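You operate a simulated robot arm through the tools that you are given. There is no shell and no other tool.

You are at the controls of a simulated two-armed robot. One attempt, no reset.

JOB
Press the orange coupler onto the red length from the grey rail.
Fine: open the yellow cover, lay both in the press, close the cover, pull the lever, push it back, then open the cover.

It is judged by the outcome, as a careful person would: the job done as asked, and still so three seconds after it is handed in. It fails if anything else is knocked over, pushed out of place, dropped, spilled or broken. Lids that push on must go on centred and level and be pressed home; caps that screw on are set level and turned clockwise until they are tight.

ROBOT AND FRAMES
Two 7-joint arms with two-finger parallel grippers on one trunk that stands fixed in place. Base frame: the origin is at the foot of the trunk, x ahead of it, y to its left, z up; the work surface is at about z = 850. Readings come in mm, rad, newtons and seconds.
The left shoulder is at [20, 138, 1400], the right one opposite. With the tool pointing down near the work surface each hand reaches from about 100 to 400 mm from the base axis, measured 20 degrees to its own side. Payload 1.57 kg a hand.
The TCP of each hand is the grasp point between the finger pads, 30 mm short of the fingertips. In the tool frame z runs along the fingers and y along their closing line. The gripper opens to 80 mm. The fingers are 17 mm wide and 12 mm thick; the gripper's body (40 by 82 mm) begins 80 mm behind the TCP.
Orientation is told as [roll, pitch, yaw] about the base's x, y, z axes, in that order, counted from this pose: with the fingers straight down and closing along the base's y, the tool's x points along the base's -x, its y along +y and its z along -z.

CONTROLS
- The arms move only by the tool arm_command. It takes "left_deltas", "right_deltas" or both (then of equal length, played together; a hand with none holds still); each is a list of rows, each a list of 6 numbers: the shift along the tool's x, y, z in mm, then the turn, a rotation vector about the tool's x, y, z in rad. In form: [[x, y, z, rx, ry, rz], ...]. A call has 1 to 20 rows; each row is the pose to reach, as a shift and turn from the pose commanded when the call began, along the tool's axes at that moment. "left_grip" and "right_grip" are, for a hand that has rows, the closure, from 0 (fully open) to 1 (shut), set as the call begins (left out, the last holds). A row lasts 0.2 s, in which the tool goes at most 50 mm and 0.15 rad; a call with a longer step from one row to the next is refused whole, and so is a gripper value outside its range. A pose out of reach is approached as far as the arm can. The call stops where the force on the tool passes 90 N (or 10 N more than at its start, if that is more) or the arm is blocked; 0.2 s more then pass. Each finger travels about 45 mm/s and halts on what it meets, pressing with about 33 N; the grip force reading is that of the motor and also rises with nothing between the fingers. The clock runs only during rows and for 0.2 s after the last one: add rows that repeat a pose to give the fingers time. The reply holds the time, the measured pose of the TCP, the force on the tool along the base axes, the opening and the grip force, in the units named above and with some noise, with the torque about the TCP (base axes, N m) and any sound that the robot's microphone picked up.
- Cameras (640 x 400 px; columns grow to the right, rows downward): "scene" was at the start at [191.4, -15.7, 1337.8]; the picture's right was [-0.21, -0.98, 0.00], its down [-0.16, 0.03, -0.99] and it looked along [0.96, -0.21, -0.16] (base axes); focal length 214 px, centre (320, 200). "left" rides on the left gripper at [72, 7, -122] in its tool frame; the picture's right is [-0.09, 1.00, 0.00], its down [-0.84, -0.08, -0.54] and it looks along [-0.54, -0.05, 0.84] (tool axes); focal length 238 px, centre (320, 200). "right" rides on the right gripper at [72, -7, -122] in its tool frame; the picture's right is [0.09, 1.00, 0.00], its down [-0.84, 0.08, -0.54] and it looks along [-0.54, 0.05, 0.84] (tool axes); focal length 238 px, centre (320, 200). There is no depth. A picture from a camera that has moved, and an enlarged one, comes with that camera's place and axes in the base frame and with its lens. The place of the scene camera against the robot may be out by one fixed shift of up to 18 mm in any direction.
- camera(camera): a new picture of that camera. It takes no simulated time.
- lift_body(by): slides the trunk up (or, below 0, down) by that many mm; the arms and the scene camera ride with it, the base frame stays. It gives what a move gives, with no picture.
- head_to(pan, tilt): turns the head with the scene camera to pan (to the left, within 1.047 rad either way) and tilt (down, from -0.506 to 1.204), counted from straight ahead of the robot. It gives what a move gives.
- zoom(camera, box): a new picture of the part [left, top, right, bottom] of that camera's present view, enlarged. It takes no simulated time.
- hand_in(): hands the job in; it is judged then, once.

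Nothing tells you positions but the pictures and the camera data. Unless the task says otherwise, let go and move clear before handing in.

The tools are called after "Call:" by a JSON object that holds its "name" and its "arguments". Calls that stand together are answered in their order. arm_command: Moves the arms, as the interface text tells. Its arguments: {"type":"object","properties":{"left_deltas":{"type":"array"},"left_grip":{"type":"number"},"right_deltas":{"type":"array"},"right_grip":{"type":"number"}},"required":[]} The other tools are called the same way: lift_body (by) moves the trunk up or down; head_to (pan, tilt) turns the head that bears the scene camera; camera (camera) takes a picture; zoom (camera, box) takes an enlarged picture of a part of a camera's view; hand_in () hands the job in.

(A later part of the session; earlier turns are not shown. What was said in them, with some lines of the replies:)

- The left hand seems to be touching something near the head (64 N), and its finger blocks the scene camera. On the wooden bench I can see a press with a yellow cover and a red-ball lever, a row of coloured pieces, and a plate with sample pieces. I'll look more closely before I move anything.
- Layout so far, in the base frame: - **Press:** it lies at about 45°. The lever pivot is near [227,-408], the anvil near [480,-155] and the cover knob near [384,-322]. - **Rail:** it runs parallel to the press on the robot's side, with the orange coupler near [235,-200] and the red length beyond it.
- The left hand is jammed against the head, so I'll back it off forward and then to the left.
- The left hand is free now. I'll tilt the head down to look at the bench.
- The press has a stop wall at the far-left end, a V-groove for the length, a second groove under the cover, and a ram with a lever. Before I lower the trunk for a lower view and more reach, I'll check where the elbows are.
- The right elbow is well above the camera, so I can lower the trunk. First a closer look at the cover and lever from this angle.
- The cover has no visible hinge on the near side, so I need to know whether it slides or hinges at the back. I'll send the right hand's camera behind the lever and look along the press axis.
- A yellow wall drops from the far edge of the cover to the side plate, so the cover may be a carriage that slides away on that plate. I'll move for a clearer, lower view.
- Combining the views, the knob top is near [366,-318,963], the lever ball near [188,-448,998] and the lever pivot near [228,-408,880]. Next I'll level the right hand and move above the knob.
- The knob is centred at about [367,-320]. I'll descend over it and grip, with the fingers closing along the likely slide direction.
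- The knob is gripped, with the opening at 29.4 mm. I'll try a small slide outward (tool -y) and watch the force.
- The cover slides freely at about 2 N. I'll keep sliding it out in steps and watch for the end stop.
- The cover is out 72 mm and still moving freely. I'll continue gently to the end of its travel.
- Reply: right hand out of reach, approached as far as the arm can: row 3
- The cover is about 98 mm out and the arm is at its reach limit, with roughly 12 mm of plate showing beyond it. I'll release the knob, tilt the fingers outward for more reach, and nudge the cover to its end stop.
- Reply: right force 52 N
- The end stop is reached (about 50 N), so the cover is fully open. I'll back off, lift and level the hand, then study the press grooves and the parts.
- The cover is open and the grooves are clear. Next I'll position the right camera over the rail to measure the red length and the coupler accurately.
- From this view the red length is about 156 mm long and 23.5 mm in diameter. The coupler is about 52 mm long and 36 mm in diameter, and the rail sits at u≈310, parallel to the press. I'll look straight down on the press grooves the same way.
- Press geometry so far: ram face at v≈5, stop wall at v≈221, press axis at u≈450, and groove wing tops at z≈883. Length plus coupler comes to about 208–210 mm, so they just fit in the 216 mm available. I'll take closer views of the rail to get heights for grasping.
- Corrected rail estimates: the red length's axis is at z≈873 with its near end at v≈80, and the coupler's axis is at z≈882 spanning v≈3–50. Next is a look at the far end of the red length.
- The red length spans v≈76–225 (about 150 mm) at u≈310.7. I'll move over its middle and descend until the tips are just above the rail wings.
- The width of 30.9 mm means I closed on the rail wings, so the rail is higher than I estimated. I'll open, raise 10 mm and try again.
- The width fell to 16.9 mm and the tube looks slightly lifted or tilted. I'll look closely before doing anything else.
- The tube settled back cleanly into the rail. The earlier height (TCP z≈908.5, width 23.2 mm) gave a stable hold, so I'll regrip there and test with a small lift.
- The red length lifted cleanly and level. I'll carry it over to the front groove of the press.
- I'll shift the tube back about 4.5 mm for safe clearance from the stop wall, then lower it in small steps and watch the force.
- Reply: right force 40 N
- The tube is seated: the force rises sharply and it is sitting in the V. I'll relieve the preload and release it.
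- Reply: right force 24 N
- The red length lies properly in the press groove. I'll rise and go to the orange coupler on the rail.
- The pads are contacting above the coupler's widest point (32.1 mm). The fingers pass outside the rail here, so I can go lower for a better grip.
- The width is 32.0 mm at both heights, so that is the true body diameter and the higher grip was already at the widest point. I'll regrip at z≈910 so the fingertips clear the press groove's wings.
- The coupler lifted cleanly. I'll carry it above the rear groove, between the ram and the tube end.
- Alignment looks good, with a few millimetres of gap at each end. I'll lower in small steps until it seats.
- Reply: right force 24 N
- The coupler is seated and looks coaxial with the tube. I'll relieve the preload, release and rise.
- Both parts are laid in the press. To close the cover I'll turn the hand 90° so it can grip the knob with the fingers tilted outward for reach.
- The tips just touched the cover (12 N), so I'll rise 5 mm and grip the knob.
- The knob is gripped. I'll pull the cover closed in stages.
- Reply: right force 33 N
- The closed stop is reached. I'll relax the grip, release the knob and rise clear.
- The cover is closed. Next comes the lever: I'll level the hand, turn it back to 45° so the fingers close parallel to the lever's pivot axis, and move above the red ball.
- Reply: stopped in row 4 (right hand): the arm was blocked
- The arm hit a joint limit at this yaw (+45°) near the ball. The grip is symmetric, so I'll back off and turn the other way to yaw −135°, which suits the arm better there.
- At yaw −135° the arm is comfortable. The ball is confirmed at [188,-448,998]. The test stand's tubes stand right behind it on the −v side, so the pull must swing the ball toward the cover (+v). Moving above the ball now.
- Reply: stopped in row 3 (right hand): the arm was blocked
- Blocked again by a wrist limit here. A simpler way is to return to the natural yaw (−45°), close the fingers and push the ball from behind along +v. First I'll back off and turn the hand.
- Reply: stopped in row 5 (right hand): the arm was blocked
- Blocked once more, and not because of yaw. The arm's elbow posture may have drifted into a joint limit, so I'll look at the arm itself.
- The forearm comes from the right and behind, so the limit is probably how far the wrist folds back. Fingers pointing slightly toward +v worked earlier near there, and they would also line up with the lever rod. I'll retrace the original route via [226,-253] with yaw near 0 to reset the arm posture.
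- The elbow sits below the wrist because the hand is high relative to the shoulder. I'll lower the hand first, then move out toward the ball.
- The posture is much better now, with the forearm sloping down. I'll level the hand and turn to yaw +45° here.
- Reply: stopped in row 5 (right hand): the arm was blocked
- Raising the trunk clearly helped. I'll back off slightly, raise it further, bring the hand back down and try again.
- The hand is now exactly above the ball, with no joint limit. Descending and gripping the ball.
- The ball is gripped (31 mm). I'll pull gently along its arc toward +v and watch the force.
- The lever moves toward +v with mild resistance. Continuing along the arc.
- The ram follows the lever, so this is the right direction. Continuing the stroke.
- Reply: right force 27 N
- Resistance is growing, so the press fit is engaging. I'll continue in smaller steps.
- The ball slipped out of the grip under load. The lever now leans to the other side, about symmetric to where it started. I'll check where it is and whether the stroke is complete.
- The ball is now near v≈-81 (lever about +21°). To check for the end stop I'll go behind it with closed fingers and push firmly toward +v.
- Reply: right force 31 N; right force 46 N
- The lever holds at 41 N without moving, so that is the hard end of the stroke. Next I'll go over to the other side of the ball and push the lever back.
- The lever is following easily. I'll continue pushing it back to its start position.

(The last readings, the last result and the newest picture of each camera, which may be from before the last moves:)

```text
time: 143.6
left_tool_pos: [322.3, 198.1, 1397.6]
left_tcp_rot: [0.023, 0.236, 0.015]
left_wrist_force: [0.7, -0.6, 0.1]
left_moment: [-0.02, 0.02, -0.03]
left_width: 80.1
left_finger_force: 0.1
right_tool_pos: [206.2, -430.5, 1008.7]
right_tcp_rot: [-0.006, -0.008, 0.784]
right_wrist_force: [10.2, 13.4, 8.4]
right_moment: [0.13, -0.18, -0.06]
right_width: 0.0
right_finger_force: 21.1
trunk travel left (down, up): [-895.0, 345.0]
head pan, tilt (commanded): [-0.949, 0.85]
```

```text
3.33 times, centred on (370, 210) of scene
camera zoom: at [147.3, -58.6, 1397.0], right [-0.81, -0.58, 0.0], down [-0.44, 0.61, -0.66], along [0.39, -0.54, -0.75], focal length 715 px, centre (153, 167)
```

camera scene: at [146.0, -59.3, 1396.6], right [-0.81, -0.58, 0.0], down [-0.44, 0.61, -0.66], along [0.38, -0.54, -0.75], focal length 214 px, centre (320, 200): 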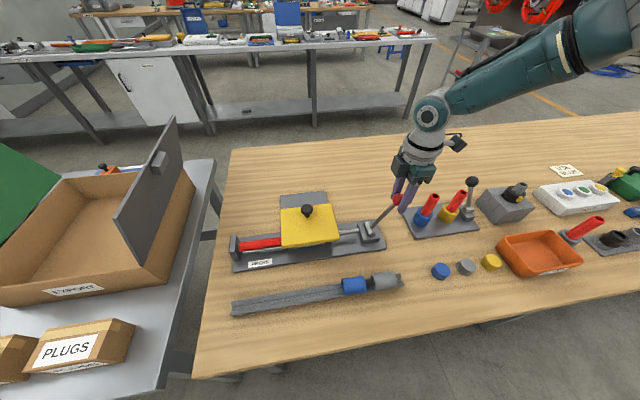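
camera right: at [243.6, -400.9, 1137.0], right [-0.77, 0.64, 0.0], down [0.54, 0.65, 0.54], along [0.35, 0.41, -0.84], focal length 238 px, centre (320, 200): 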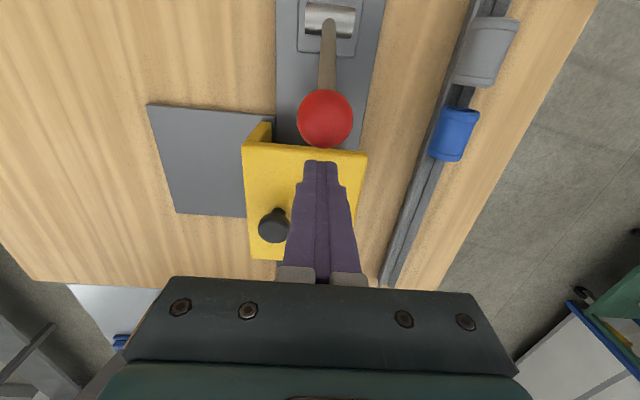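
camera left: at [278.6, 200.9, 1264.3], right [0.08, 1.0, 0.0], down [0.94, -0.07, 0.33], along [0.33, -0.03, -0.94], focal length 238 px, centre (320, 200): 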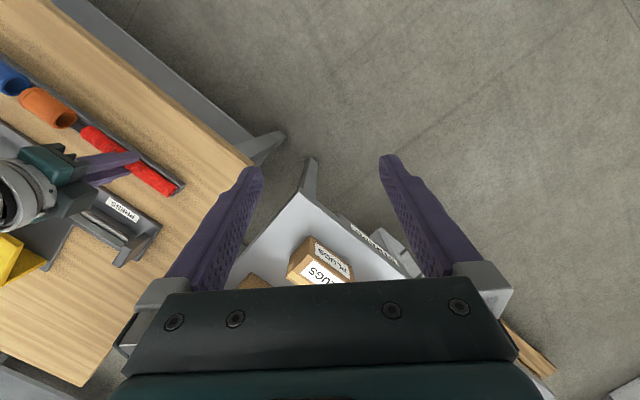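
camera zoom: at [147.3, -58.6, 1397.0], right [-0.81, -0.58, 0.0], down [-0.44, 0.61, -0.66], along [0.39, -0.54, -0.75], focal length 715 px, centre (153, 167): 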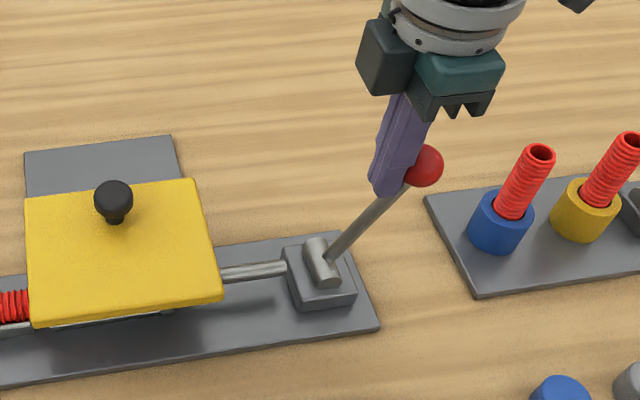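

The lever is back at its start stop. I'll back off and rise, then lower the trunk in stages (keeping the hand high) so I can reach the knob and open the cover.

Call:
{"name": "arm_command", "arguments": {"right_deltas": [[-10, 0, 0, 0, 0, 0], [-25, 0, -5, 0, 0, 0], [-30, 0, -45, 0, 0, 0], [-40, 0, -90, 0, 0, 0], [-70, 5, -130, 0, 0, 0], [-100, 10, -160, 0, 0, 0], [-130, 20, -180, 0, 0, 0], [-130, 20, -180, 0, 0, 0]]}}

Call:
{"name": "lift_body", "arguments": {"by": -130}}

Call:
{"name": "camera", "arguments": {"camera": "scene"}}

```text
refused: row 5 steps farther than a row can; nothing moved
```

```text
time: 144.2
left_tool_pos: [322.0, 198.9, 1376.0]
left_tcp_rot: [0.02, 0.238, 0.015]
left_wrist_force: [-0.4, -0.1, 0.6]
left_moment: [0.0, -0.01, 0.02]
left_width: 80.0
left_finger_force: 0.0
right_tool_pos: [215.4, -431.1, 994.0]
right_tcp_rot: [-0.017, -0.028, 0.786]
right_wrist_force: [9.6, 0.4, 1.5]
right_moment: [-0.02, -0.29, -0.02]
right_width: 0.0
right_finger_force: 20.9
trunk travel left (down, up): [-875.0, 365.0]
head pan, tilt (commanded): [-0.949, 0.85]
stopped: the force on the tool passed its limit at 96 N (the readings are from after the stop); the commanded pose is now the measured one
```

```text
taken
camera scene: at [147.2, -59.5, 1375.5], right [-0.81, -0.58, 0.0], down [-0.44, 0.61, -0.66], along [0.39, -0.54, -0.75], focal length 214 px, centre (320, 200)
```

scene: 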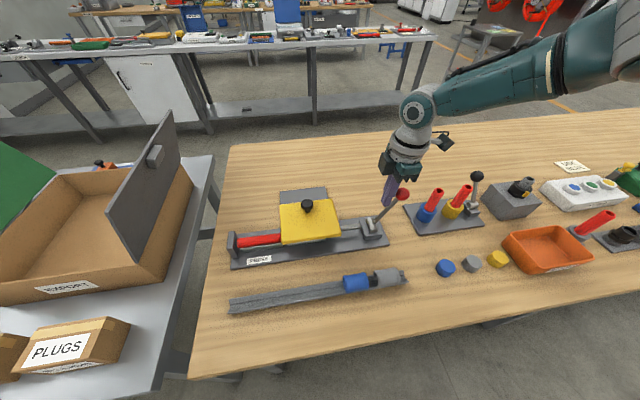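

The arm move was refused (a step was too long), so the trunk lowered while the hand still touched the lever. It stopped at the force limit after 20 mm. I'll check that nothing was disturbed.

Call:
{"name": "zoom", "arguments": {"camera": "scene", "box": [220, 170, 460, 290]}}

Call:
{"name": "zoom", "arguments": {"camera": "scene", "box": [320, 160, 460, 260]}}

Call:
{"name": "camera", "arguments": {"camera": "right"}}

```text
2.67 times, centred on (340, 230) of scene
camera zoom: at [147.2, -59.5, 1375.5], right [-0.81, -0.58, 0.0], down [-0.44, 0.61, -0.66], along [0.39, -0.54, -0.75], focal length 572 px, centre (267, 120)
```

zoom: 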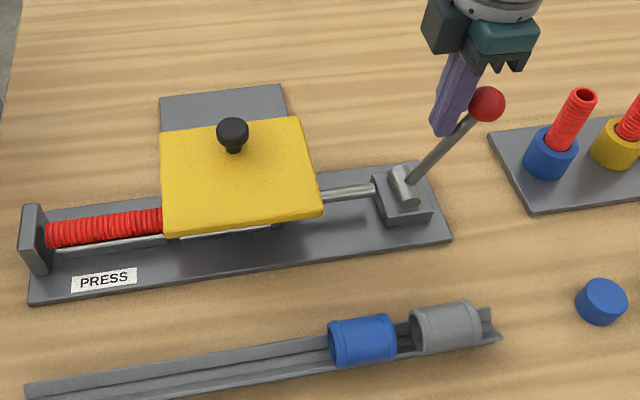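

```text
4.00 times, centred on (390, 210) of scene
camera zoom: at [147.2, -59.5, 1375.5], right [-0.81, -0.58, 0.0], down [-0.44, 0.61, -0.66], along [0.39, -0.54, -0.75], focal length 858 px, centre (40, 160)
```

zoom: 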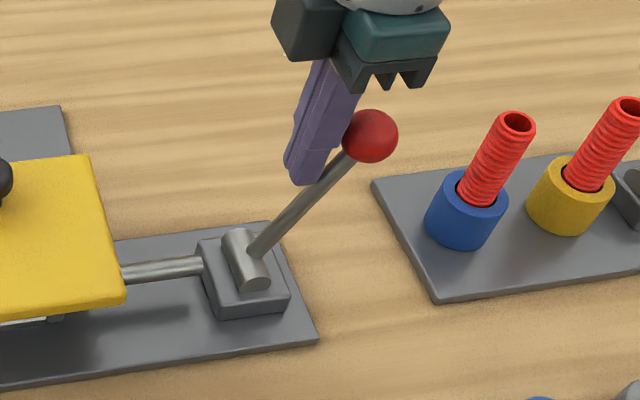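

```text
taken
camera right: at [165.3, -487.7, 1113.5], right [-0.77, 0.64, -0.02], down [0.52, 0.64, 0.56], along [0.37, 0.42, -0.83], focal length 238 px, centre (320, 200)
```

right: 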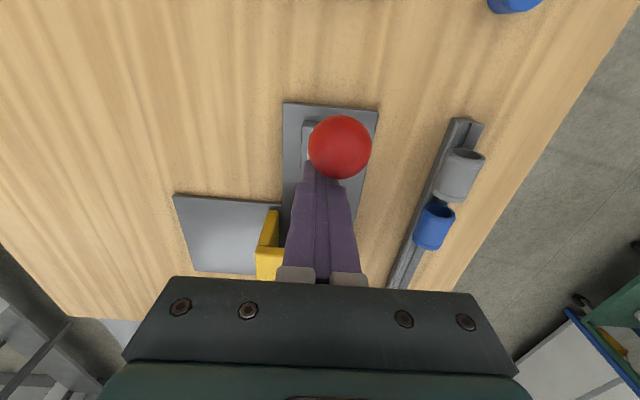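

Everything looks in place; the finger just slid alongside the rod. I'll raise the hand straight up in valid steps, and from now on wait for each result before moving the trunk.

Call:
{"name": "arm_command", "arguments": {"right_deltas": [[-5, 0, -5, 0, 0, 0], [-10, 0, -25, 0, 0, 0], [-15, 0, -55, 0, 0, 0], [-25, 0, -90, 0, 0, 0], [-40, 5, -120, 0, 0, 0], [-60, 5, -150, 0, 0, 0], [-80, 10, -170, 0, 0, 0], [-80, 10, -170, 0, 0, 0]]}}

```text
time: 146.0
left_tool_pos: [321.2, 196.5, 1376.6]
left_tcp_rot: [0.02, 0.238, 0.017]
left_wrist_force: [0.1, 0.1, -0.2]
left_moment: [-0.04, -0.01, 0.01]
left_width: 80.1
left_finger_force: 0.0
right_tool_pos: [256.3, -368.9, 1165.2]
right_tcp_rot: [-0.009, -0.02, 0.781]
right_wrist_force: [0.4, -0.3, 0.4]
right_moment: [-0.04, -0.02, 0.01]
right_width: 0.0
right_finger_force: 21.0
trunk travel left (down, up): [-875.0, 365.0]
head pan, tilt (commanded): [-0.949, 0.85]
```

Call:
{"name": "zoom", "arguments": {"camera": "scene", "box": [220, 170, 460, 290]}}

Call:
{"name": "zoom", "arguments": {"camera": "scene", "box": [340, 150, 500, 260]}}

Call:
{"name": "camera", "arguments": {"camera": "right"}}

```text
2.67 times, centred on (340, 230) of scene
camera zoom: at [146.2, -59.5, 1376.4], right [-0.81, -0.58, 0.0], down [-0.44, 0.61, -0.66], along [0.38, -0.54, -0.75], focal length 572 px, centre (267, 120)
```

zoom: 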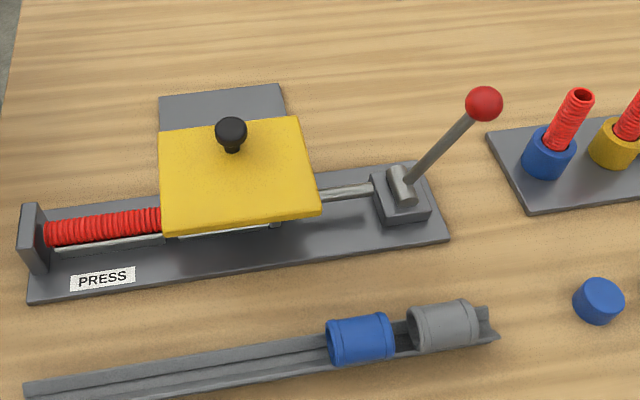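

```text
3.64 times, centred on (420, 205) of scene
camera zoom: at [146.2, -59.5, 1376.4], right [-0.81, -0.58, 0.0], down [-0.44, 0.61, -0.66], along [0.38, -0.54, -0.75], focal length 780 px, centre (-44, 182)
```

zoom: 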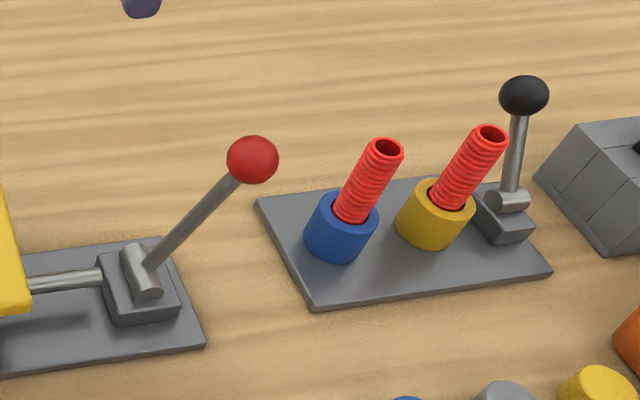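

```text
taken
camera right: at [207.9, -425.0, 1285.7], right [-0.77, 0.64, -0.01], down [0.53, 0.64, 0.56], along [0.36, 0.42, -0.83], focal length 238 px, centre (320, 200)
```

right: 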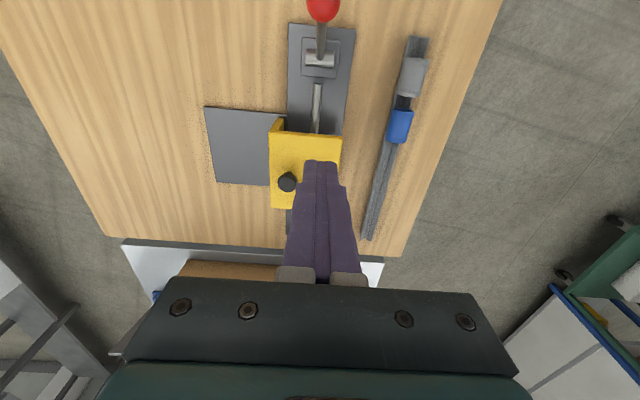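

Everything is in place and the lever is at its start stop. The hand is at z=1165 with clear space below, so I'll lower the trunk by 130 mm.

Call:
{"name": "lift_body", "arguments": {"by": -130}}

```text
time: 147.5
left_tool_pos: [320.6, 196.6, 1246.4]
left_tcp_rot: [0.02, 0.238, 0.015]
left_wrist_force: [0.1, -0.2, -0.1]
left_moment: [-0.02, -0.02, -0.01]
left_width: 80.2
left_finger_force: 0.1
right_tool_pos: [257.1, -369.2, 1033.4]
right_tcp_rot: [-0.011, -0.02, 0.781]
right_wrist_force: [-0.3, -1.2, -0.1]
right_moment: [0.03, -0.02, -0.01]
right_width: 0.0
right_finger_force: 21.7
trunk travel left (down, up): [-745.0, 495.0]
head pan, tilt (commanded): [-0.949, 0.85]
```

Call:
{"name": "arm_command", "arguments": {"right_deltas": [[-20, -1, -15, -0.005, 0.01, 0], [-50, -3, -30, -0.011, 0.02, 0], [-85, -5, -35, -0.011, 0.02, 0], [-115, -7, -35, -0.011, 0.02, 0], [-115, -7, -35, -0.011, 0.02, 0]]}}

Call:
{"name": "arm_command", "arguments": {"right_deltas": [[0, 0, 0, 0, 0, 0.14], [0, 0, 0, 0, 0, 0.28], [0, 0, 0, 0, 0, 0.42], [0, 0, 0, 0, 0, 0.56], [0, 0, 0, 0, 0, 0.7], [0, 0, 0, 0, 0, 0.84], [0, 0, 0, 0, 0, 0.98], [0, 0, 0, 0, 0, 1.12], [0, 0, 0, 0, 0, 1.26], [0, 0, 0, 0, 0, 1.4], [0, 0, 0, 0, 0, 1.54], [0, 0, 0, 0, 0, 1.571], [0, 0, 0, 0, 0, 1.571]], "right_grip": 0.2}}

Call:
{"name": "camera", "arguments": {"camera": "right"}}

```text
time: 148.7
left_tool_pos: [319.8, 197.6, 1247.1]
left_tcp_rot: [0.019, 0.24, 0.016]
left_wrist_force: [-0.1, -0.5, 0.7]
left_moment: [0.04, 0.0, -0.01]
left_width: 80.1
left_finger_force: 0.0
right_tool_pos: [343.6, -292.8, 1072.3]
right_tcp_rot: [0.001, 0.0, 0.78]
right_wrist_force: [0.1, -0.1, 0.1]
right_moment: [-0.02, 0.03, 0.01]
right_width: 0.1
right_finger_force: 21.9
trunk travel left (down, up): [-745.0, 495.0]
head pan, tilt (commanded): [-0.949, 0.85]
```

```text
time: 151.5
left_tool_pos: [320.3, 196.7, 1246.7]
left_tcp_rot: [0.018, 0.239, 0.015]
left_wrist_force: [-0.9, 0.8, -0.1]
left_moment: [0.03, 0.02, -0.02]
left_width: 79.9
left_finger_force: 0.0
right_tool_pos: [342.3, -292.8, 1072.4]
right_tcp_rot: [0.0, 0.001, -0.789]
right_wrist_force: [-1.4, 0.5, -0.2]
right_moment: [0.02, 0.01, 0.02]
right_width: 64.0
right_finger_force: 0.3
trunk travel left (down, up): [-745.0, 495.0]
head pan, tilt (commanded): [-0.949, 0.85]
```

```text
taken
camera right: at [287.5, -247.0, 1194.4], right [0.64, 0.77, 0.0], down [0.64, -0.54, 0.54], along [0.41, -0.35, -0.84], focal length 238 px, centre (320, 200)
```

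right: 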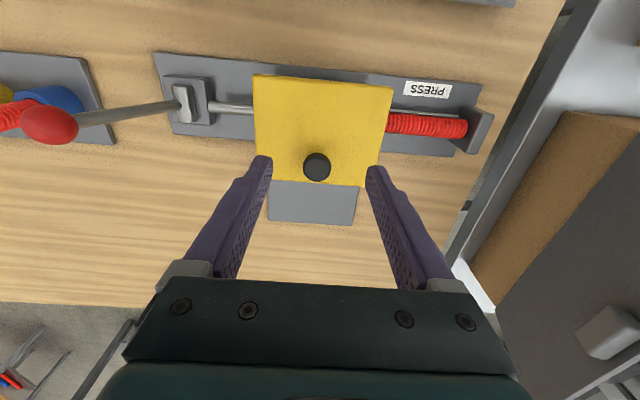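

Call:
{"name": "arm_command", "arguments": {"right_deltas": [[0, 0, 0, 0, -0.14, 0], [0, 0, 0, 0, -0.28, 0], [0, 0, 0, 0, -0.4, 0], [0, 0, 0, 0, -0.4, 0]]}}

Call:
{"name": "arm_command", "arguments": {"right_deltas": [[-29.9, -0.5, 12.7, 0, 0, 0], [-20, -0.5, 36, 0, 0, 0], [-10, -0.5, 60, 0, 0, 0], [0, -0.5, 83, 0, 0, 0], [7, -0.5, 100, 0, 0, 0], [7, -0.5, 100, 0, 0, 0]]}}

Call:
{"name": "camera", "arguments": {"camera": "right"}}

Call:
{"name": "zoom", "arguments": {"camera": "scene", "box": [240, 150, 400, 260]}}

```text
time: 152.5
left_tool_pos: [320.7, 197.1, 1247.8]
left_tcp_rot: [0.018, 0.24, 0.018]
left_wrist_force: [-0.4, -0.6, 0.0]
left_moment: [0.03, 0.02, -0.02]
left_width: 79.8
left_finger_force: 0.0
right_tool_pos: [342.1, -293.5, 1071.2]
right_tcp_rot: [0.0, -0.399, -0.788]
right_wrist_force: [-0.4, 0.0, -1.0]
right_moment: [-0.03, 0.01, 0.03]
right_width: 64.0
right_finger_force: 0.0
trunk travel left (down, up): [-745.0, 495.0]
head pan, tilt (commanded): [-0.949, 0.85]
```

```text
time: 153.9
left_tool_pos: [319.7, 198.1, 1245.9]
left_tcp_rot: [0.019, 0.239, 0.015]
left_wrist_force: [-0.5, 0.2, 0.3]
left_moment: [-0.01, -0.04, -0.01]
left_width: 80.1
left_finger_force: 0.1
right_tool_pos: [364.7, -316.7, 975.6]
right_tcp_rot: [0.001, -0.4, -0.79]
right_wrist_force: [0.3, -1.1, -0.3]
right_moment: [-0.01, 0.01, -0.01]
right_width: 64.1
right_finger_force: 0.0
trunk travel left (down, up): [-745.0, 495.0]
head pan, tilt (commanded): [-0.949, 0.85]
```

```text
taken
camera right: at [279.5, -240.5, 1061.3], right [0.65, 0.76, -0.04], down [0.45, -0.34, 0.82], along [0.62, -0.55, -0.56], focal length 238 px, centre (320, 200)
```

right: 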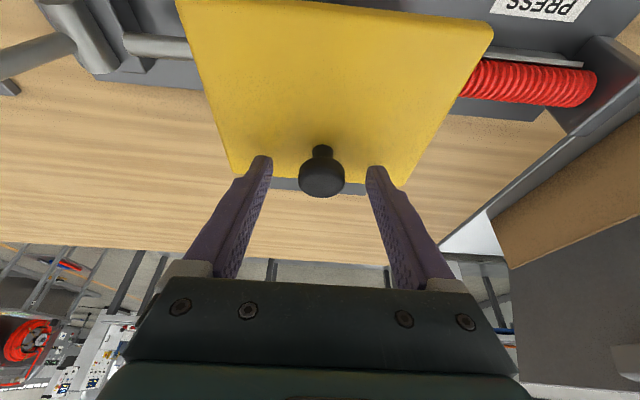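

```text
3.64 times, centred on (320, 205) of scene
camera zoom: at [146.1, -59.5, 1246.4], right [-0.81, -0.58, 0.0], down [-0.44, 0.61, -0.66], along [0.38, -0.54, -0.75], focal length 780 px, centre (320, 182)
```

zoom: 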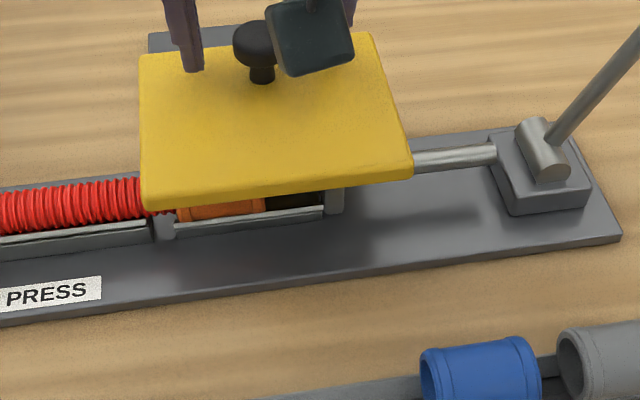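

Under the cover I can see the coupler pressed onto the red length, and the ram has moved back. I'll grip the knob and slide the cover open.

Call:
{"name": "arm_command", "arguments": {"right_deltas": [[0, 0, 0, 0, 0, 0], [0, 0, 0, 0, 0, 0], [0, 0, 0, 0, 0, 0], [0, 0, 0, 0, 0, 0], [0, 0, 0, 0, 0, 0]], "right_grip": 1.0}}

Call:
{"name": "arm_command", "arguments": {"right_deltas": [[-4.6, 0, 1.9, 0, 0, 0], [-13.8, 0, 5.8, 0, 0, 0], [-23, 0, 9.7, 0, 0, 0], [-32, 0, 13.6, 0, 0, 0], [-41.4, 0, 17.5, 0, 0, 0]]}}

Call:
{"name": "camera", "arguments": {"camera": "right"}}

```text
time: 155.1
left_tool_pos: [320.6, 197.5, 1246.2]
left_tcp_rot: [0.018, 0.237, 0.016]
left_wrist_force: [0.0, 0.7, 0.4]
left_moment: [0.05, 0.02, -0.01]
left_width: 80.0
left_finger_force: 0.0
right_tool_pos: [365.9, -316.3, 976.0]
right_tcp_rot: [0.002, -0.399, -0.791]
right_wrist_force: [2.7, 2.6, -2.6]
right_moment: [0.0, -0.08, 0.07]
right_width: 29.4
right_finger_force: 38.8
trunk travel left (down, up): [-745.0, 495.0]
head pan, tilt (commanded): [-0.949, 0.85]
```

```text
time: 156.3
left_tool_pos: [321.1, 196.9, 1246.7]
left_tcp_rot: [0.021, 0.239, 0.016]
left_wrist_force: [-0.4, -0.8, -0.3]
left_moment: [0.03, 0.01, 0.02]
left_width: 80.1
left_finger_force: 0.0
right_tool_pos: [397.3, -347.1, 976.1]
right_tcp_rot: [0.002, -0.4, -0.79]
right_wrist_force: [3.0, 3.8, -2.5]
right_moment: [-0.03, 0.02, 0.0]
right_width: 29.4
right_finger_force: 39.3
trunk travel left (down, up): [-745.0, 495.0]
head pan, tilt (commanded): [-0.949, 0.85]
```

```text
taken
camera right: at [312.2, -272.0, 1061.7], right [0.65, 0.76, -0.03], down [0.45, -0.34, 0.82], along [0.62, -0.55, -0.57], focal length 238 px, centre (320, 200)
```

right: 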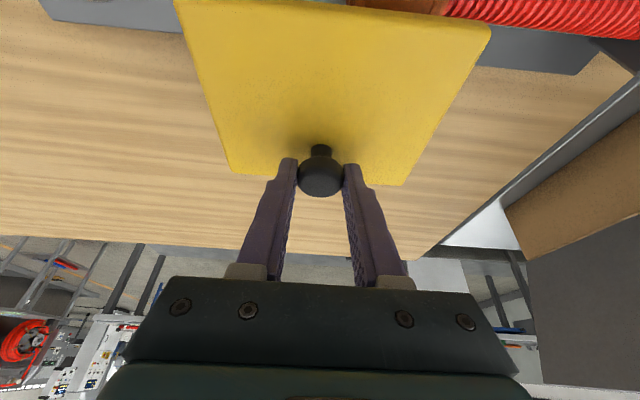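

Call:
{"name": "arm_command", "arguments": {"right_deltas": [[-9.2, 0, 3.9, 0, 0, 0], [-18.4, 0, 7.8, 0, 0, 0], [-27.6, 0, 11.7, 0, 0, 0], [-36.8, 0, 15.6, 0, 0, 0], [-46, 0, 19.5, 0, 0, 0]]}}

Call:
{"name": "arm_command", "arguments": {"right_deltas": [[-2.8, 0, 1.2, 0, 0, 0], [-5.5, 0, 2.3, 0, 0, 0]]}}

Call:
{"name": "zoom", "arguments": {"camera": "scene", "box": [210, 120, 430, 270]}}

```text
time: 157.5
left_tool_pos: [321.4, 198.1, 1245.9]
left_tcp_rot: [0.02, 0.24, 0.016]
left_wrist_force: [0.7, 0.3, -0.3]
left_moment: [-0.01, 0.02, 0.02]
left_width: 80.0
left_finger_force: 0.0
right_tool_pos: [431.8, -383.2, 976.6]
right_tcp_rot: [0.001, -0.396, -0.789]
right_wrist_force: [2.9, 2.5, 0.0]
right_moment: [0.3, 0.28, -0.08]
right_width: 29.1
right_finger_force: 39.4
trunk travel left (down, up): [-745.0, 495.0]
head pan, tilt (commanded): [-0.949, 0.85]
```

```text
time: 158.1
left_tool_pos: [321.1, 197.0, 1246.9]
left_tcp_rot: [0.022, 0.238, 0.016]
left_wrist_force: [-0.8, -0.7, -0.3]
left_moment: [0.01, -0.02, 0.02]
left_width: 79.9
left_finger_force: 0.1
right_tool_pos: [436.6, -387.5, 977.5]
right_tcp_rot: [0.002, -0.4, -0.788]
right_wrist_force: [3.1, 2.9, 0.1]
right_moment: [0.29, 0.08, -0.02]
right_width: 29.3
right_finger_force: 39.0
trunk travel left (down, up): [-745.0, 495.0]
head pan, tilt (commanded): [-0.949, 0.85]
```

```text
2.67 times, centred on (320, 195) of scene
camera zoom: at [146.4, -59.0, 1246.4], right [-0.81, -0.58, 0.0], down [-0.44, 0.61, -0.66], along [0.38, -0.54, -0.75], focal length 572 px, centre (320, 213)
```

zoom: 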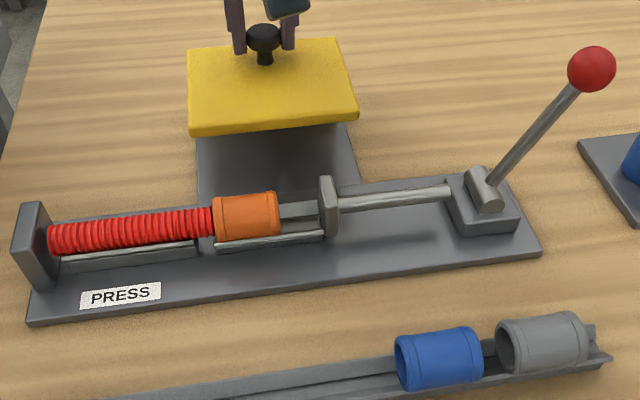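

The coupler is on the tube, covering roughly 25 mm of it. I'll finish opening the cover to its stop.

Call:
{"name": "arm_command", "arguments": {"right_deltas": [[-2.3, 0, 1, 0, 0, 0], [-4.6, 0, 1.9, 0, 0, 0]]}}

Call:
{"name": "arm_command", "arguments": {"right_deltas": [[-2.3, 0, 1, 0, 0, 0], [-4.6, 0, 1.9, 0, 0, 0]]}}

```text
time: 158.7
left_tool_pos: [320.1, 197.4, 1247.8]
left_tcp_rot: [0.021, 0.241, 0.016]
left_wrist_force: [-0.3, -0.5, -0.1]
left_moment: [0.02, -0.03, 0.01]
left_width: 80.2
left_finger_force: 0.1
right_tool_pos: [440.8, -390.5, 975.0]
right_tcp_rot: [0.002, -0.401, -0.788]
right_wrist_force: [1.7, 4.2, -0.3]
right_moment: [0.11, 0.04, -0.01]
right_width: 29.0
right_finger_force: 39.3
trunk travel left (down, up): [-745.0, 495.0]
head pan, tilt (commanded): [-0.949, 0.85]
```

```text
time: 159.3
left_tool_pos: [321.1, 196.9, 1246.3]
left_tcp_rot: [0.019, 0.238, 0.017]
left_wrist_force: [-0.6, 0.4, 0.6]
left_moment: [-0.01, -0.03, 0.04]
left_width: 79.9
left_finger_force: 0.1
right_tool_pos: [443.2, -394.2, 976.7]
right_tcp_rot: [0.002, -0.399, -0.788]
right_wrist_force: [3.2, 4.2, -2.3]
right_moment: [-0.23, -0.31, 0.04]
right_width: 28.8
right_finger_force: 39.4
trunk travel left (down, up): [-745.0, 495.0]
head pan, tilt (commanded): [-0.949, 0.85]
```

Call:
{"name": "arm_command", "arguments": {"right_deltas": [[-2.3, 0, 1, 0, 0, 0], [-4.6, 0, 1.9, 0, 0, 0]]}}

Call:
{"name": "zoom", "arguments": {"camera": "scene", "box": [210, 120, 430, 270]}}

```text
time: 159.9
left_tool_pos: [320.9, 196.9, 1246.5]
left_tcp_rot: [0.019, 0.239, 0.016]
left_wrist_force: [0.5, -0.9, -0.2]
left_moment: [-0.01, -0.02, 0.02]
left_width: 80.0
left_finger_force: 0.1
right_tool_pos: [447.1, -397.2, 975.5]
right_tcp_rot: [0.0, -0.398, -0.789]
right_wrist_force: [3.3, 4.2, -1.0]
right_moment: [0.12, -0.03, 0.0]
right_width: 29.1
right_finger_force: 38.6
trunk travel left (down, up): [-745.0, 495.0]
head pan, tilt (commanded): [-0.949, 0.85]
```

```text
2.67 times, centred on (320, 195) of scene
camera zoom: at [146.5, -58.9, 1246.4], right [-0.81, -0.58, 0.0], down [-0.44, 0.61, -0.66], along [0.38, -0.54, -0.75], focal length 572 px, centre (320, 213)
```

zoom: 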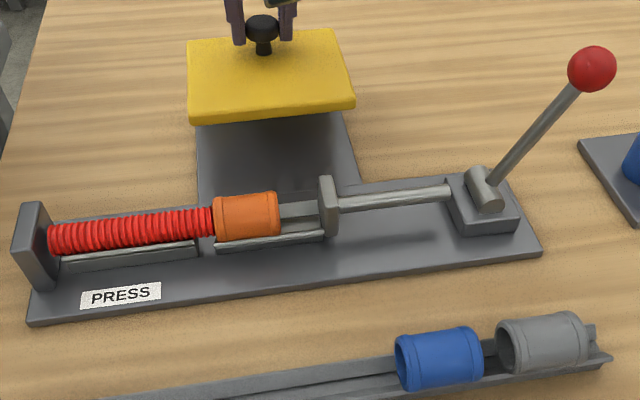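

Call:
{"name": "arm_command", "arguments": {"right_deltas": [[-1.8, 0, 0.8, 0, 0, 0], [-3.7, 0, 1.6, 0, 0, 0]]}}

Call:
{"name": "camera", "arguments": {"camera": "right"}}

Call:
{"name": "zoom", "arguments": {"camera": "scene", "box": [250, 120, 370, 220]}}

```text
time: 160.5
left_tool_pos: [320.0, 199.1, 1247.5]
left_tcp_rot: [0.021, 0.24, 0.016]
left_wrist_force: [0.2, -0.5, 0.5]
left_moment: [0.03, 0.03, 0.01]
left_width: 80.3
left_finger_force: 0.1
right_tool_pos: [449.1, -399.9, 976.0]
right_tcp_rot: [0.001, -0.398, -0.788]
right_wrist_force: [2.6, 4.4, -1.1]
right_moment: [0.07, 0.01, 0.03]
right_width: 29.0
right_finger_force: 39.1
trunk travel left (down, up): [-745.0, 495.0]
head pan, tilt (commanded): [-0.949, 0.85]
```

```text
taken
camera right: at [364.9, -324.8, 1061.7], right [0.65, 0.76, -0.03], down [0.45, -0.34, 0.82], along [0.62, -0.55, -0.57], focal length 238 px, centre (320, 200)
```

right: 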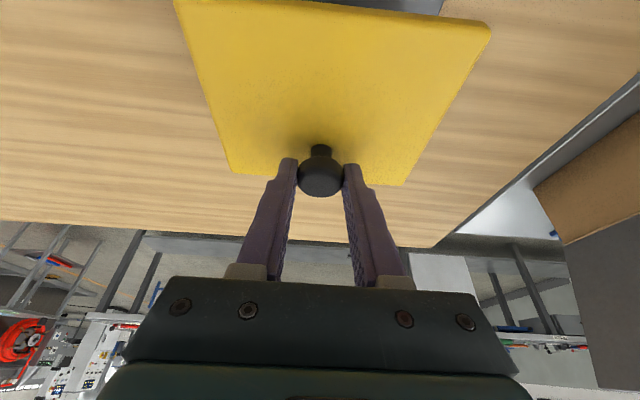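

```text
4.00 times, centred on (310, 170) of scene
camera zoom: at [146.4, -58.8, 1246.3], right [-0.81, -0.58, 0.0], down [-0.44, 0.61, -0.66], along [0.38, -0.54, -0.75], focal length 858 px, centre (360, 320)
```

zoom: 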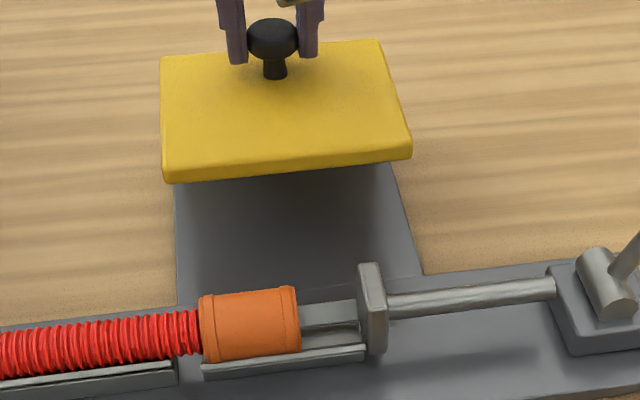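

Call:
{"name": "arm_command", "arguments": {"right_deltas": [[-1.4, 0, 0.6, 0, 0, 0], [-2.8, 0, 1.2, 0, 0, 0]]}}

```text
time: 161.1
left_tool_pos: [320.3, 198.3, 1247.2]
left_tcp_rot: [0.022, 0.241, 0.016]
left_wrist_force: [0.1, -0.2, 0.3]
left_moment: [-0.01, 0.0, 0.02]
left_width: 80.4
left_finger_force: 0.1
right_tool_pos: [450.2, -401.5, 975.3]
right_tcp_rot: [0.003, -0.395, -0.789]
right_wrist_force: [-15.6, 19.3, 22.1]
right_moment: [0.38, 0.32, 0.01]
right_width: 29.6
right_finger_force: 38.3
trunk travel left (down, up): [-745.0, 495.0]
head pan, tilt (commanded): [-0.949, 0.85]
```

The true end stop is reached, so the cover is fully open. I'll relax, release the knob and rise clear.

Call:
{"name": "arm_command", "arguments": {"right_deltas": [[2, 0, -0.8, 0, 0, 0], [2, 0, -0.8, 0, 0, 0]]}}

Call:
{"name": "arm_command", "arguments": {"right_deltas": [[0, 0, 0, 0, 0, 0], [0, 0, 0, 0, 0, 0], [0, 0, 0, 0, 0, 0], [-11, 0, -26, 0, 0, 0], [-20, 0, -48, 0, 0, 0], [-31, 0, -75, 0, 0, 0], [-31, 0, -75, 0, 0, 0]], "right_grip": 0.2}}

Call:
{"name": "camera", "arguments": {"camera": "right"}}

Call:
{"name": "zoom", "arguments": {"camera": "scene", "box": [210, 120, 430, 270]}}

```text
time: 161.7
left_tool_pos: [320.6, 198.7, 1246.2]
left_tcp_rot: [0.021, 0.24, 0.017]
left_wrist_force: [-0.2, 0.1, -0.1]
left_moment: [-0.01, 0.04, 0.01]
left_width: 79.9
left_finger_force: 0.0
right_tool_pos: [450.4, -401.3, 975.8]
right_tcp_rot: [0.0, -0.4, -0.789]
right_wrist_force: [3.1, 5.2, -1.2]
right_moment: [0.17, -0.04, 0.0]
right_width: 28.9
right_finger_force: 39.0
trunk travel left (down, up): [-745.0, 495.0]
head pan, tilt (commanded): [-0.949, 0.85]
```

```text
time: 163.3
left_tool_pos: [320.2, 198.0, 1246.8]
left_tcp_rot: [0.018, 0.238, 0.015]
left_wrist_force: [0.2, -0.5, -0.1]
left_moment: [0.01, -0.02, 0.0]
left_width: 80.2
left_finger_force: 0.0
right_tool_pos: [450.7, -400.1, 1058.3]
right_tcp_rot: [0.0, -0.397, -0.79]
right_wrist_force: [0.3, 0.2, -0.7]
right_moment: [0.01, -0.01, 0.01]
right_width: 64.0
right_finger_force: 0.1
trunk travel left (down, up): [-745.0, 495.0]
head pan, tilt (commanded): [-0.949, 0.85]
```

```text
taken
camera right: at [364.7, -325.6, 1142.5], right [0.65, 0.76, -0.04], down [0.45, -0.34, 0.82], along [0.62, -0.55, -0.57], focal length 238 px, centre (320, 200)
```

right: 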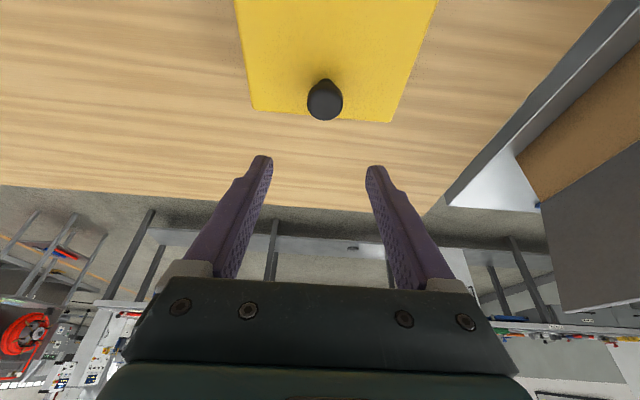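

```text
2.67 times, centred on (320, 195) of scene
camera zoom: at [146.2, -59.5, 1246.4], right [-0.81, -0.58, 0.0], down [-0.44, 0.61, -0.66], along [0.38, -0.54, -0.75], focal length 572 px, centre (320, 213)
```

zoom: 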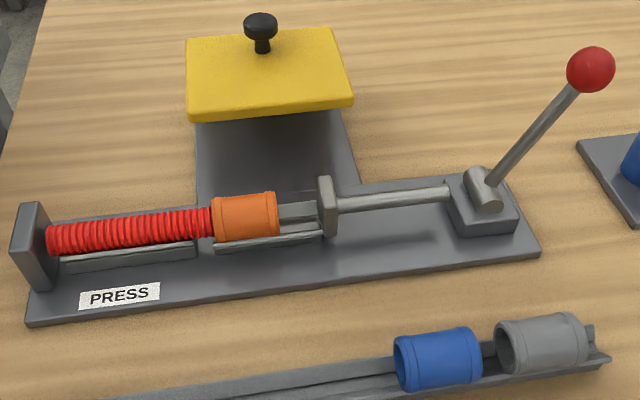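

The cover is open and the knob released. I'll level the hand and take a closer look at the pressed joint before handing in.

Call:
{"name": "arm_command", "arguments": {"right_deltas": [[20, 0, -20, 0, 0.1, 0], [45, 0, -35, 0, 0.2, 0], [80, 0, -45, 0, 0.3, 0], [115, 0, -50, 0, 0.4, 0], [150, 0, -50, 0, 0.4, 0], [190, 0, -50, 0, 0.4, 0], [190, 0, -50, 0, 0.4, 0]]}}

Call:
{"name": "camera", "arguments": {"camera": "right"}}

Call:
{"name": "zoom", "arguments": {"camera": "scene", "box": [210, 170, 350, 250]}}

```text
time: 164.9
left_tool_pos: [320.0, 197.7, 1246.9]
left_tcp_rot: [0.02, 0.238, 0.016]
left_wrist_force: [0.5, 0.0, 0.3]
left_moment: [0.0, 0.0, -0.03]
left_width: 80.0
left_finger_force: 0.0
right_tool_pos: [311.9, -262.7, 1030.5]
right_tcp_rot: [0.0, 0.002, -0.788]
right_wrist_force: [-0.3, 0.0, -1.1]
right_moment: [-0.02, 0.0, -0.02]
right_width: 64.1
right_finger_force: 0.0
trunk travel left (down, up): [-745.0, 495.0]
head pan, tilt (commanded): [-0.949, 0.85]
```

```text
taken
camera right: at [256.2, -217.2, 1153.4], right [0.64, 0.77, 0.0], down [0.65, -0.54, 0.54], along [0.41, -0.35, -0.84], focal length 238 px, centre (320, 200)
```

right: 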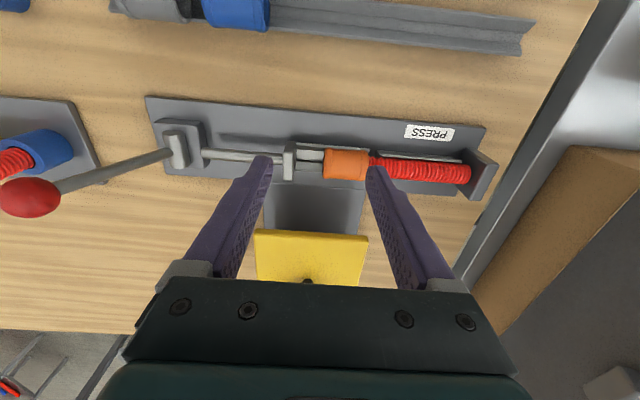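

```text
4.57 times, centred on (280, 210) of scene
camera zoom: at [146.1, -59.4, 1246.4], right [-0.81, -0.58, 0.0], down [-0.44, 0.61, -0.66], along [0.38, -0.54, -0.75], focal length 980 px, centre (503, 154)
```

zoom: 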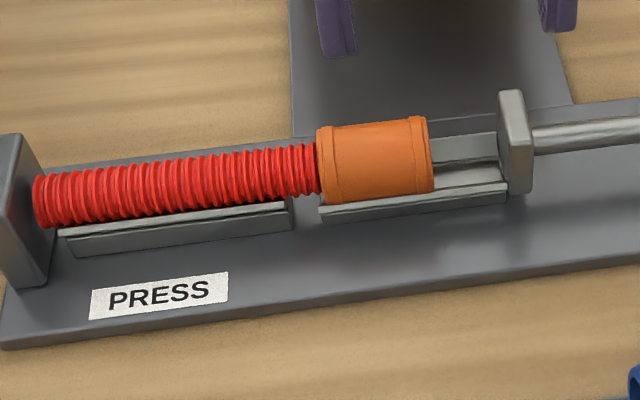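

The coupler is seated straight on the red length with roughly 28 mm overlap. The ram and lever are back, the cover is open, and nothing else has moved. I'll raise the hand clear and make a last check.

Call:
{"name": "arm_command", "arguments": {"right_deltas": [[10, 0, -35, 0, 0, 0], [20, 0, -70, 0, 0, 0], [30, 0, -100, 0, 0, 0], [30, 0, -100, 0, 0, 0]]}}

Call:
{"name": "head_to", "arguments": {"pan": -0.8, "tilt": 0.75}}

Call:
{"name": "camera", "arguments": {"camera": "scene"}}

Call:
{"name": "camera", "arguments": {"camera": "right"}}

```text
time: 165.9
left_tool_pos: [320.0, 197.8, 1247.0]
left_tcp_rot: [0.019, 0.238, 0.016]
left_wrist_force: [-0.5, 0.2, -0.9]
left_moment: [-0.01, -0.01, -0.01]
left_width: 79.9
left_finger_force: 0.0
right_tool_pos: [290.9, -242.7, 1130.0]
right_tcp_rot: [0.001, 0.001, -0.788]
right_wrist_force: [0.2, 0.7, 0.2]
right_moment: [-0.03, 0.02, -0.01]
right_width: 63.9
right_finger_force: 0.1
trunk travel left (down, up): [-745.0, 495.0]
head pan, tilt (commanded): [-0.949, 0.85]
```

```text
time: 166.6
left_tool_pos: [320.3, 197.6, 1247.2]
left_tcp_rot: [0.018, 0.24, 0.015]
left_wrist_force: [0.1, 0.4, 0.4]
left_moment: [-0.01, 0.0, -0.02]
left_width: 80.2
left_finger_force: 0.0
right_tool_pos: [291.6, -242.8, 1130.0]
right_tcp_rot: [0.0, 0.002, -0.79]
right_wrist_force: [-0.2, 0.5, 0.1]
right_moment: [0.02, 0.01, -0.02]
right_width: 64.1
right_finger_force: 0.1
trunk travel left (down, up): [-745.0, 495.0]
head pan, tilt (commanded): [-0.799, 0.75]
```

```text
taken
camera scene: at [158.4, -55.3, 1254.3], right [-0.72, -0.7, 0.0], down [-0.48, 0.49, -0.73], along [0.51, -0.52, -0.68], focal length 214 px, centre (320, 200)
```

scene: 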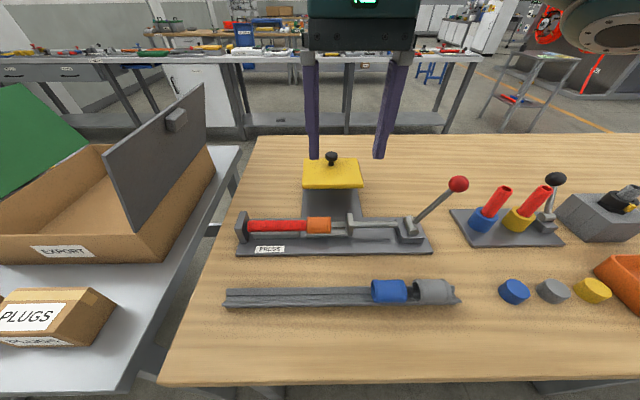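

```text
taken
camera right: at [236.5, -196.3, 1253.1], right [0.64, 0.77, 0.0], down [0.65, -0.54, 0.54], along [0.42, -0.35, -0.84], focal length 238 px, centre (320, 200)
```

right: 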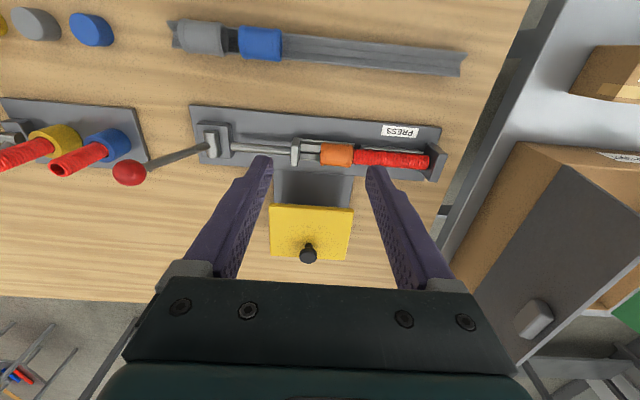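

The last check shows the coupler on the red length in the open press, the lever at its start stop, both hands clear, and everything else where it was. Handing in.

Call:
{"name": "hand_in", "arguments": {}}

```text
The job is handed in.
```

The orange coupler is pressed onto the red length, and I've handed the job in. The joined piece is lying in the open press.

- **Fit:** the coupler sits straight on the tube with roughly 28 mm of overlap, judged from the camera views. I took the lever to the hard end of its stroke with the cover closed; it held at about 41 N without moving further.
- **End state:** the lever is back at its start stop, the cover is open to its end stop, and both hands are clear.

Three things went less than smoothly, and none left anything visibly out of place:

- **Grip on the rail:** my first grasp for the red length closed on the grey rail's edges. I released it before moving.
- **Lever slip:** the ball slipped out of the gripper near the end of the pull. I finished the stroke by pushing it with closed fingers.
- **Trunk lowering:** I lowered the trunk while the fingers were still against the lever. It stopped at the force limit (96 N) after about 20 mm.
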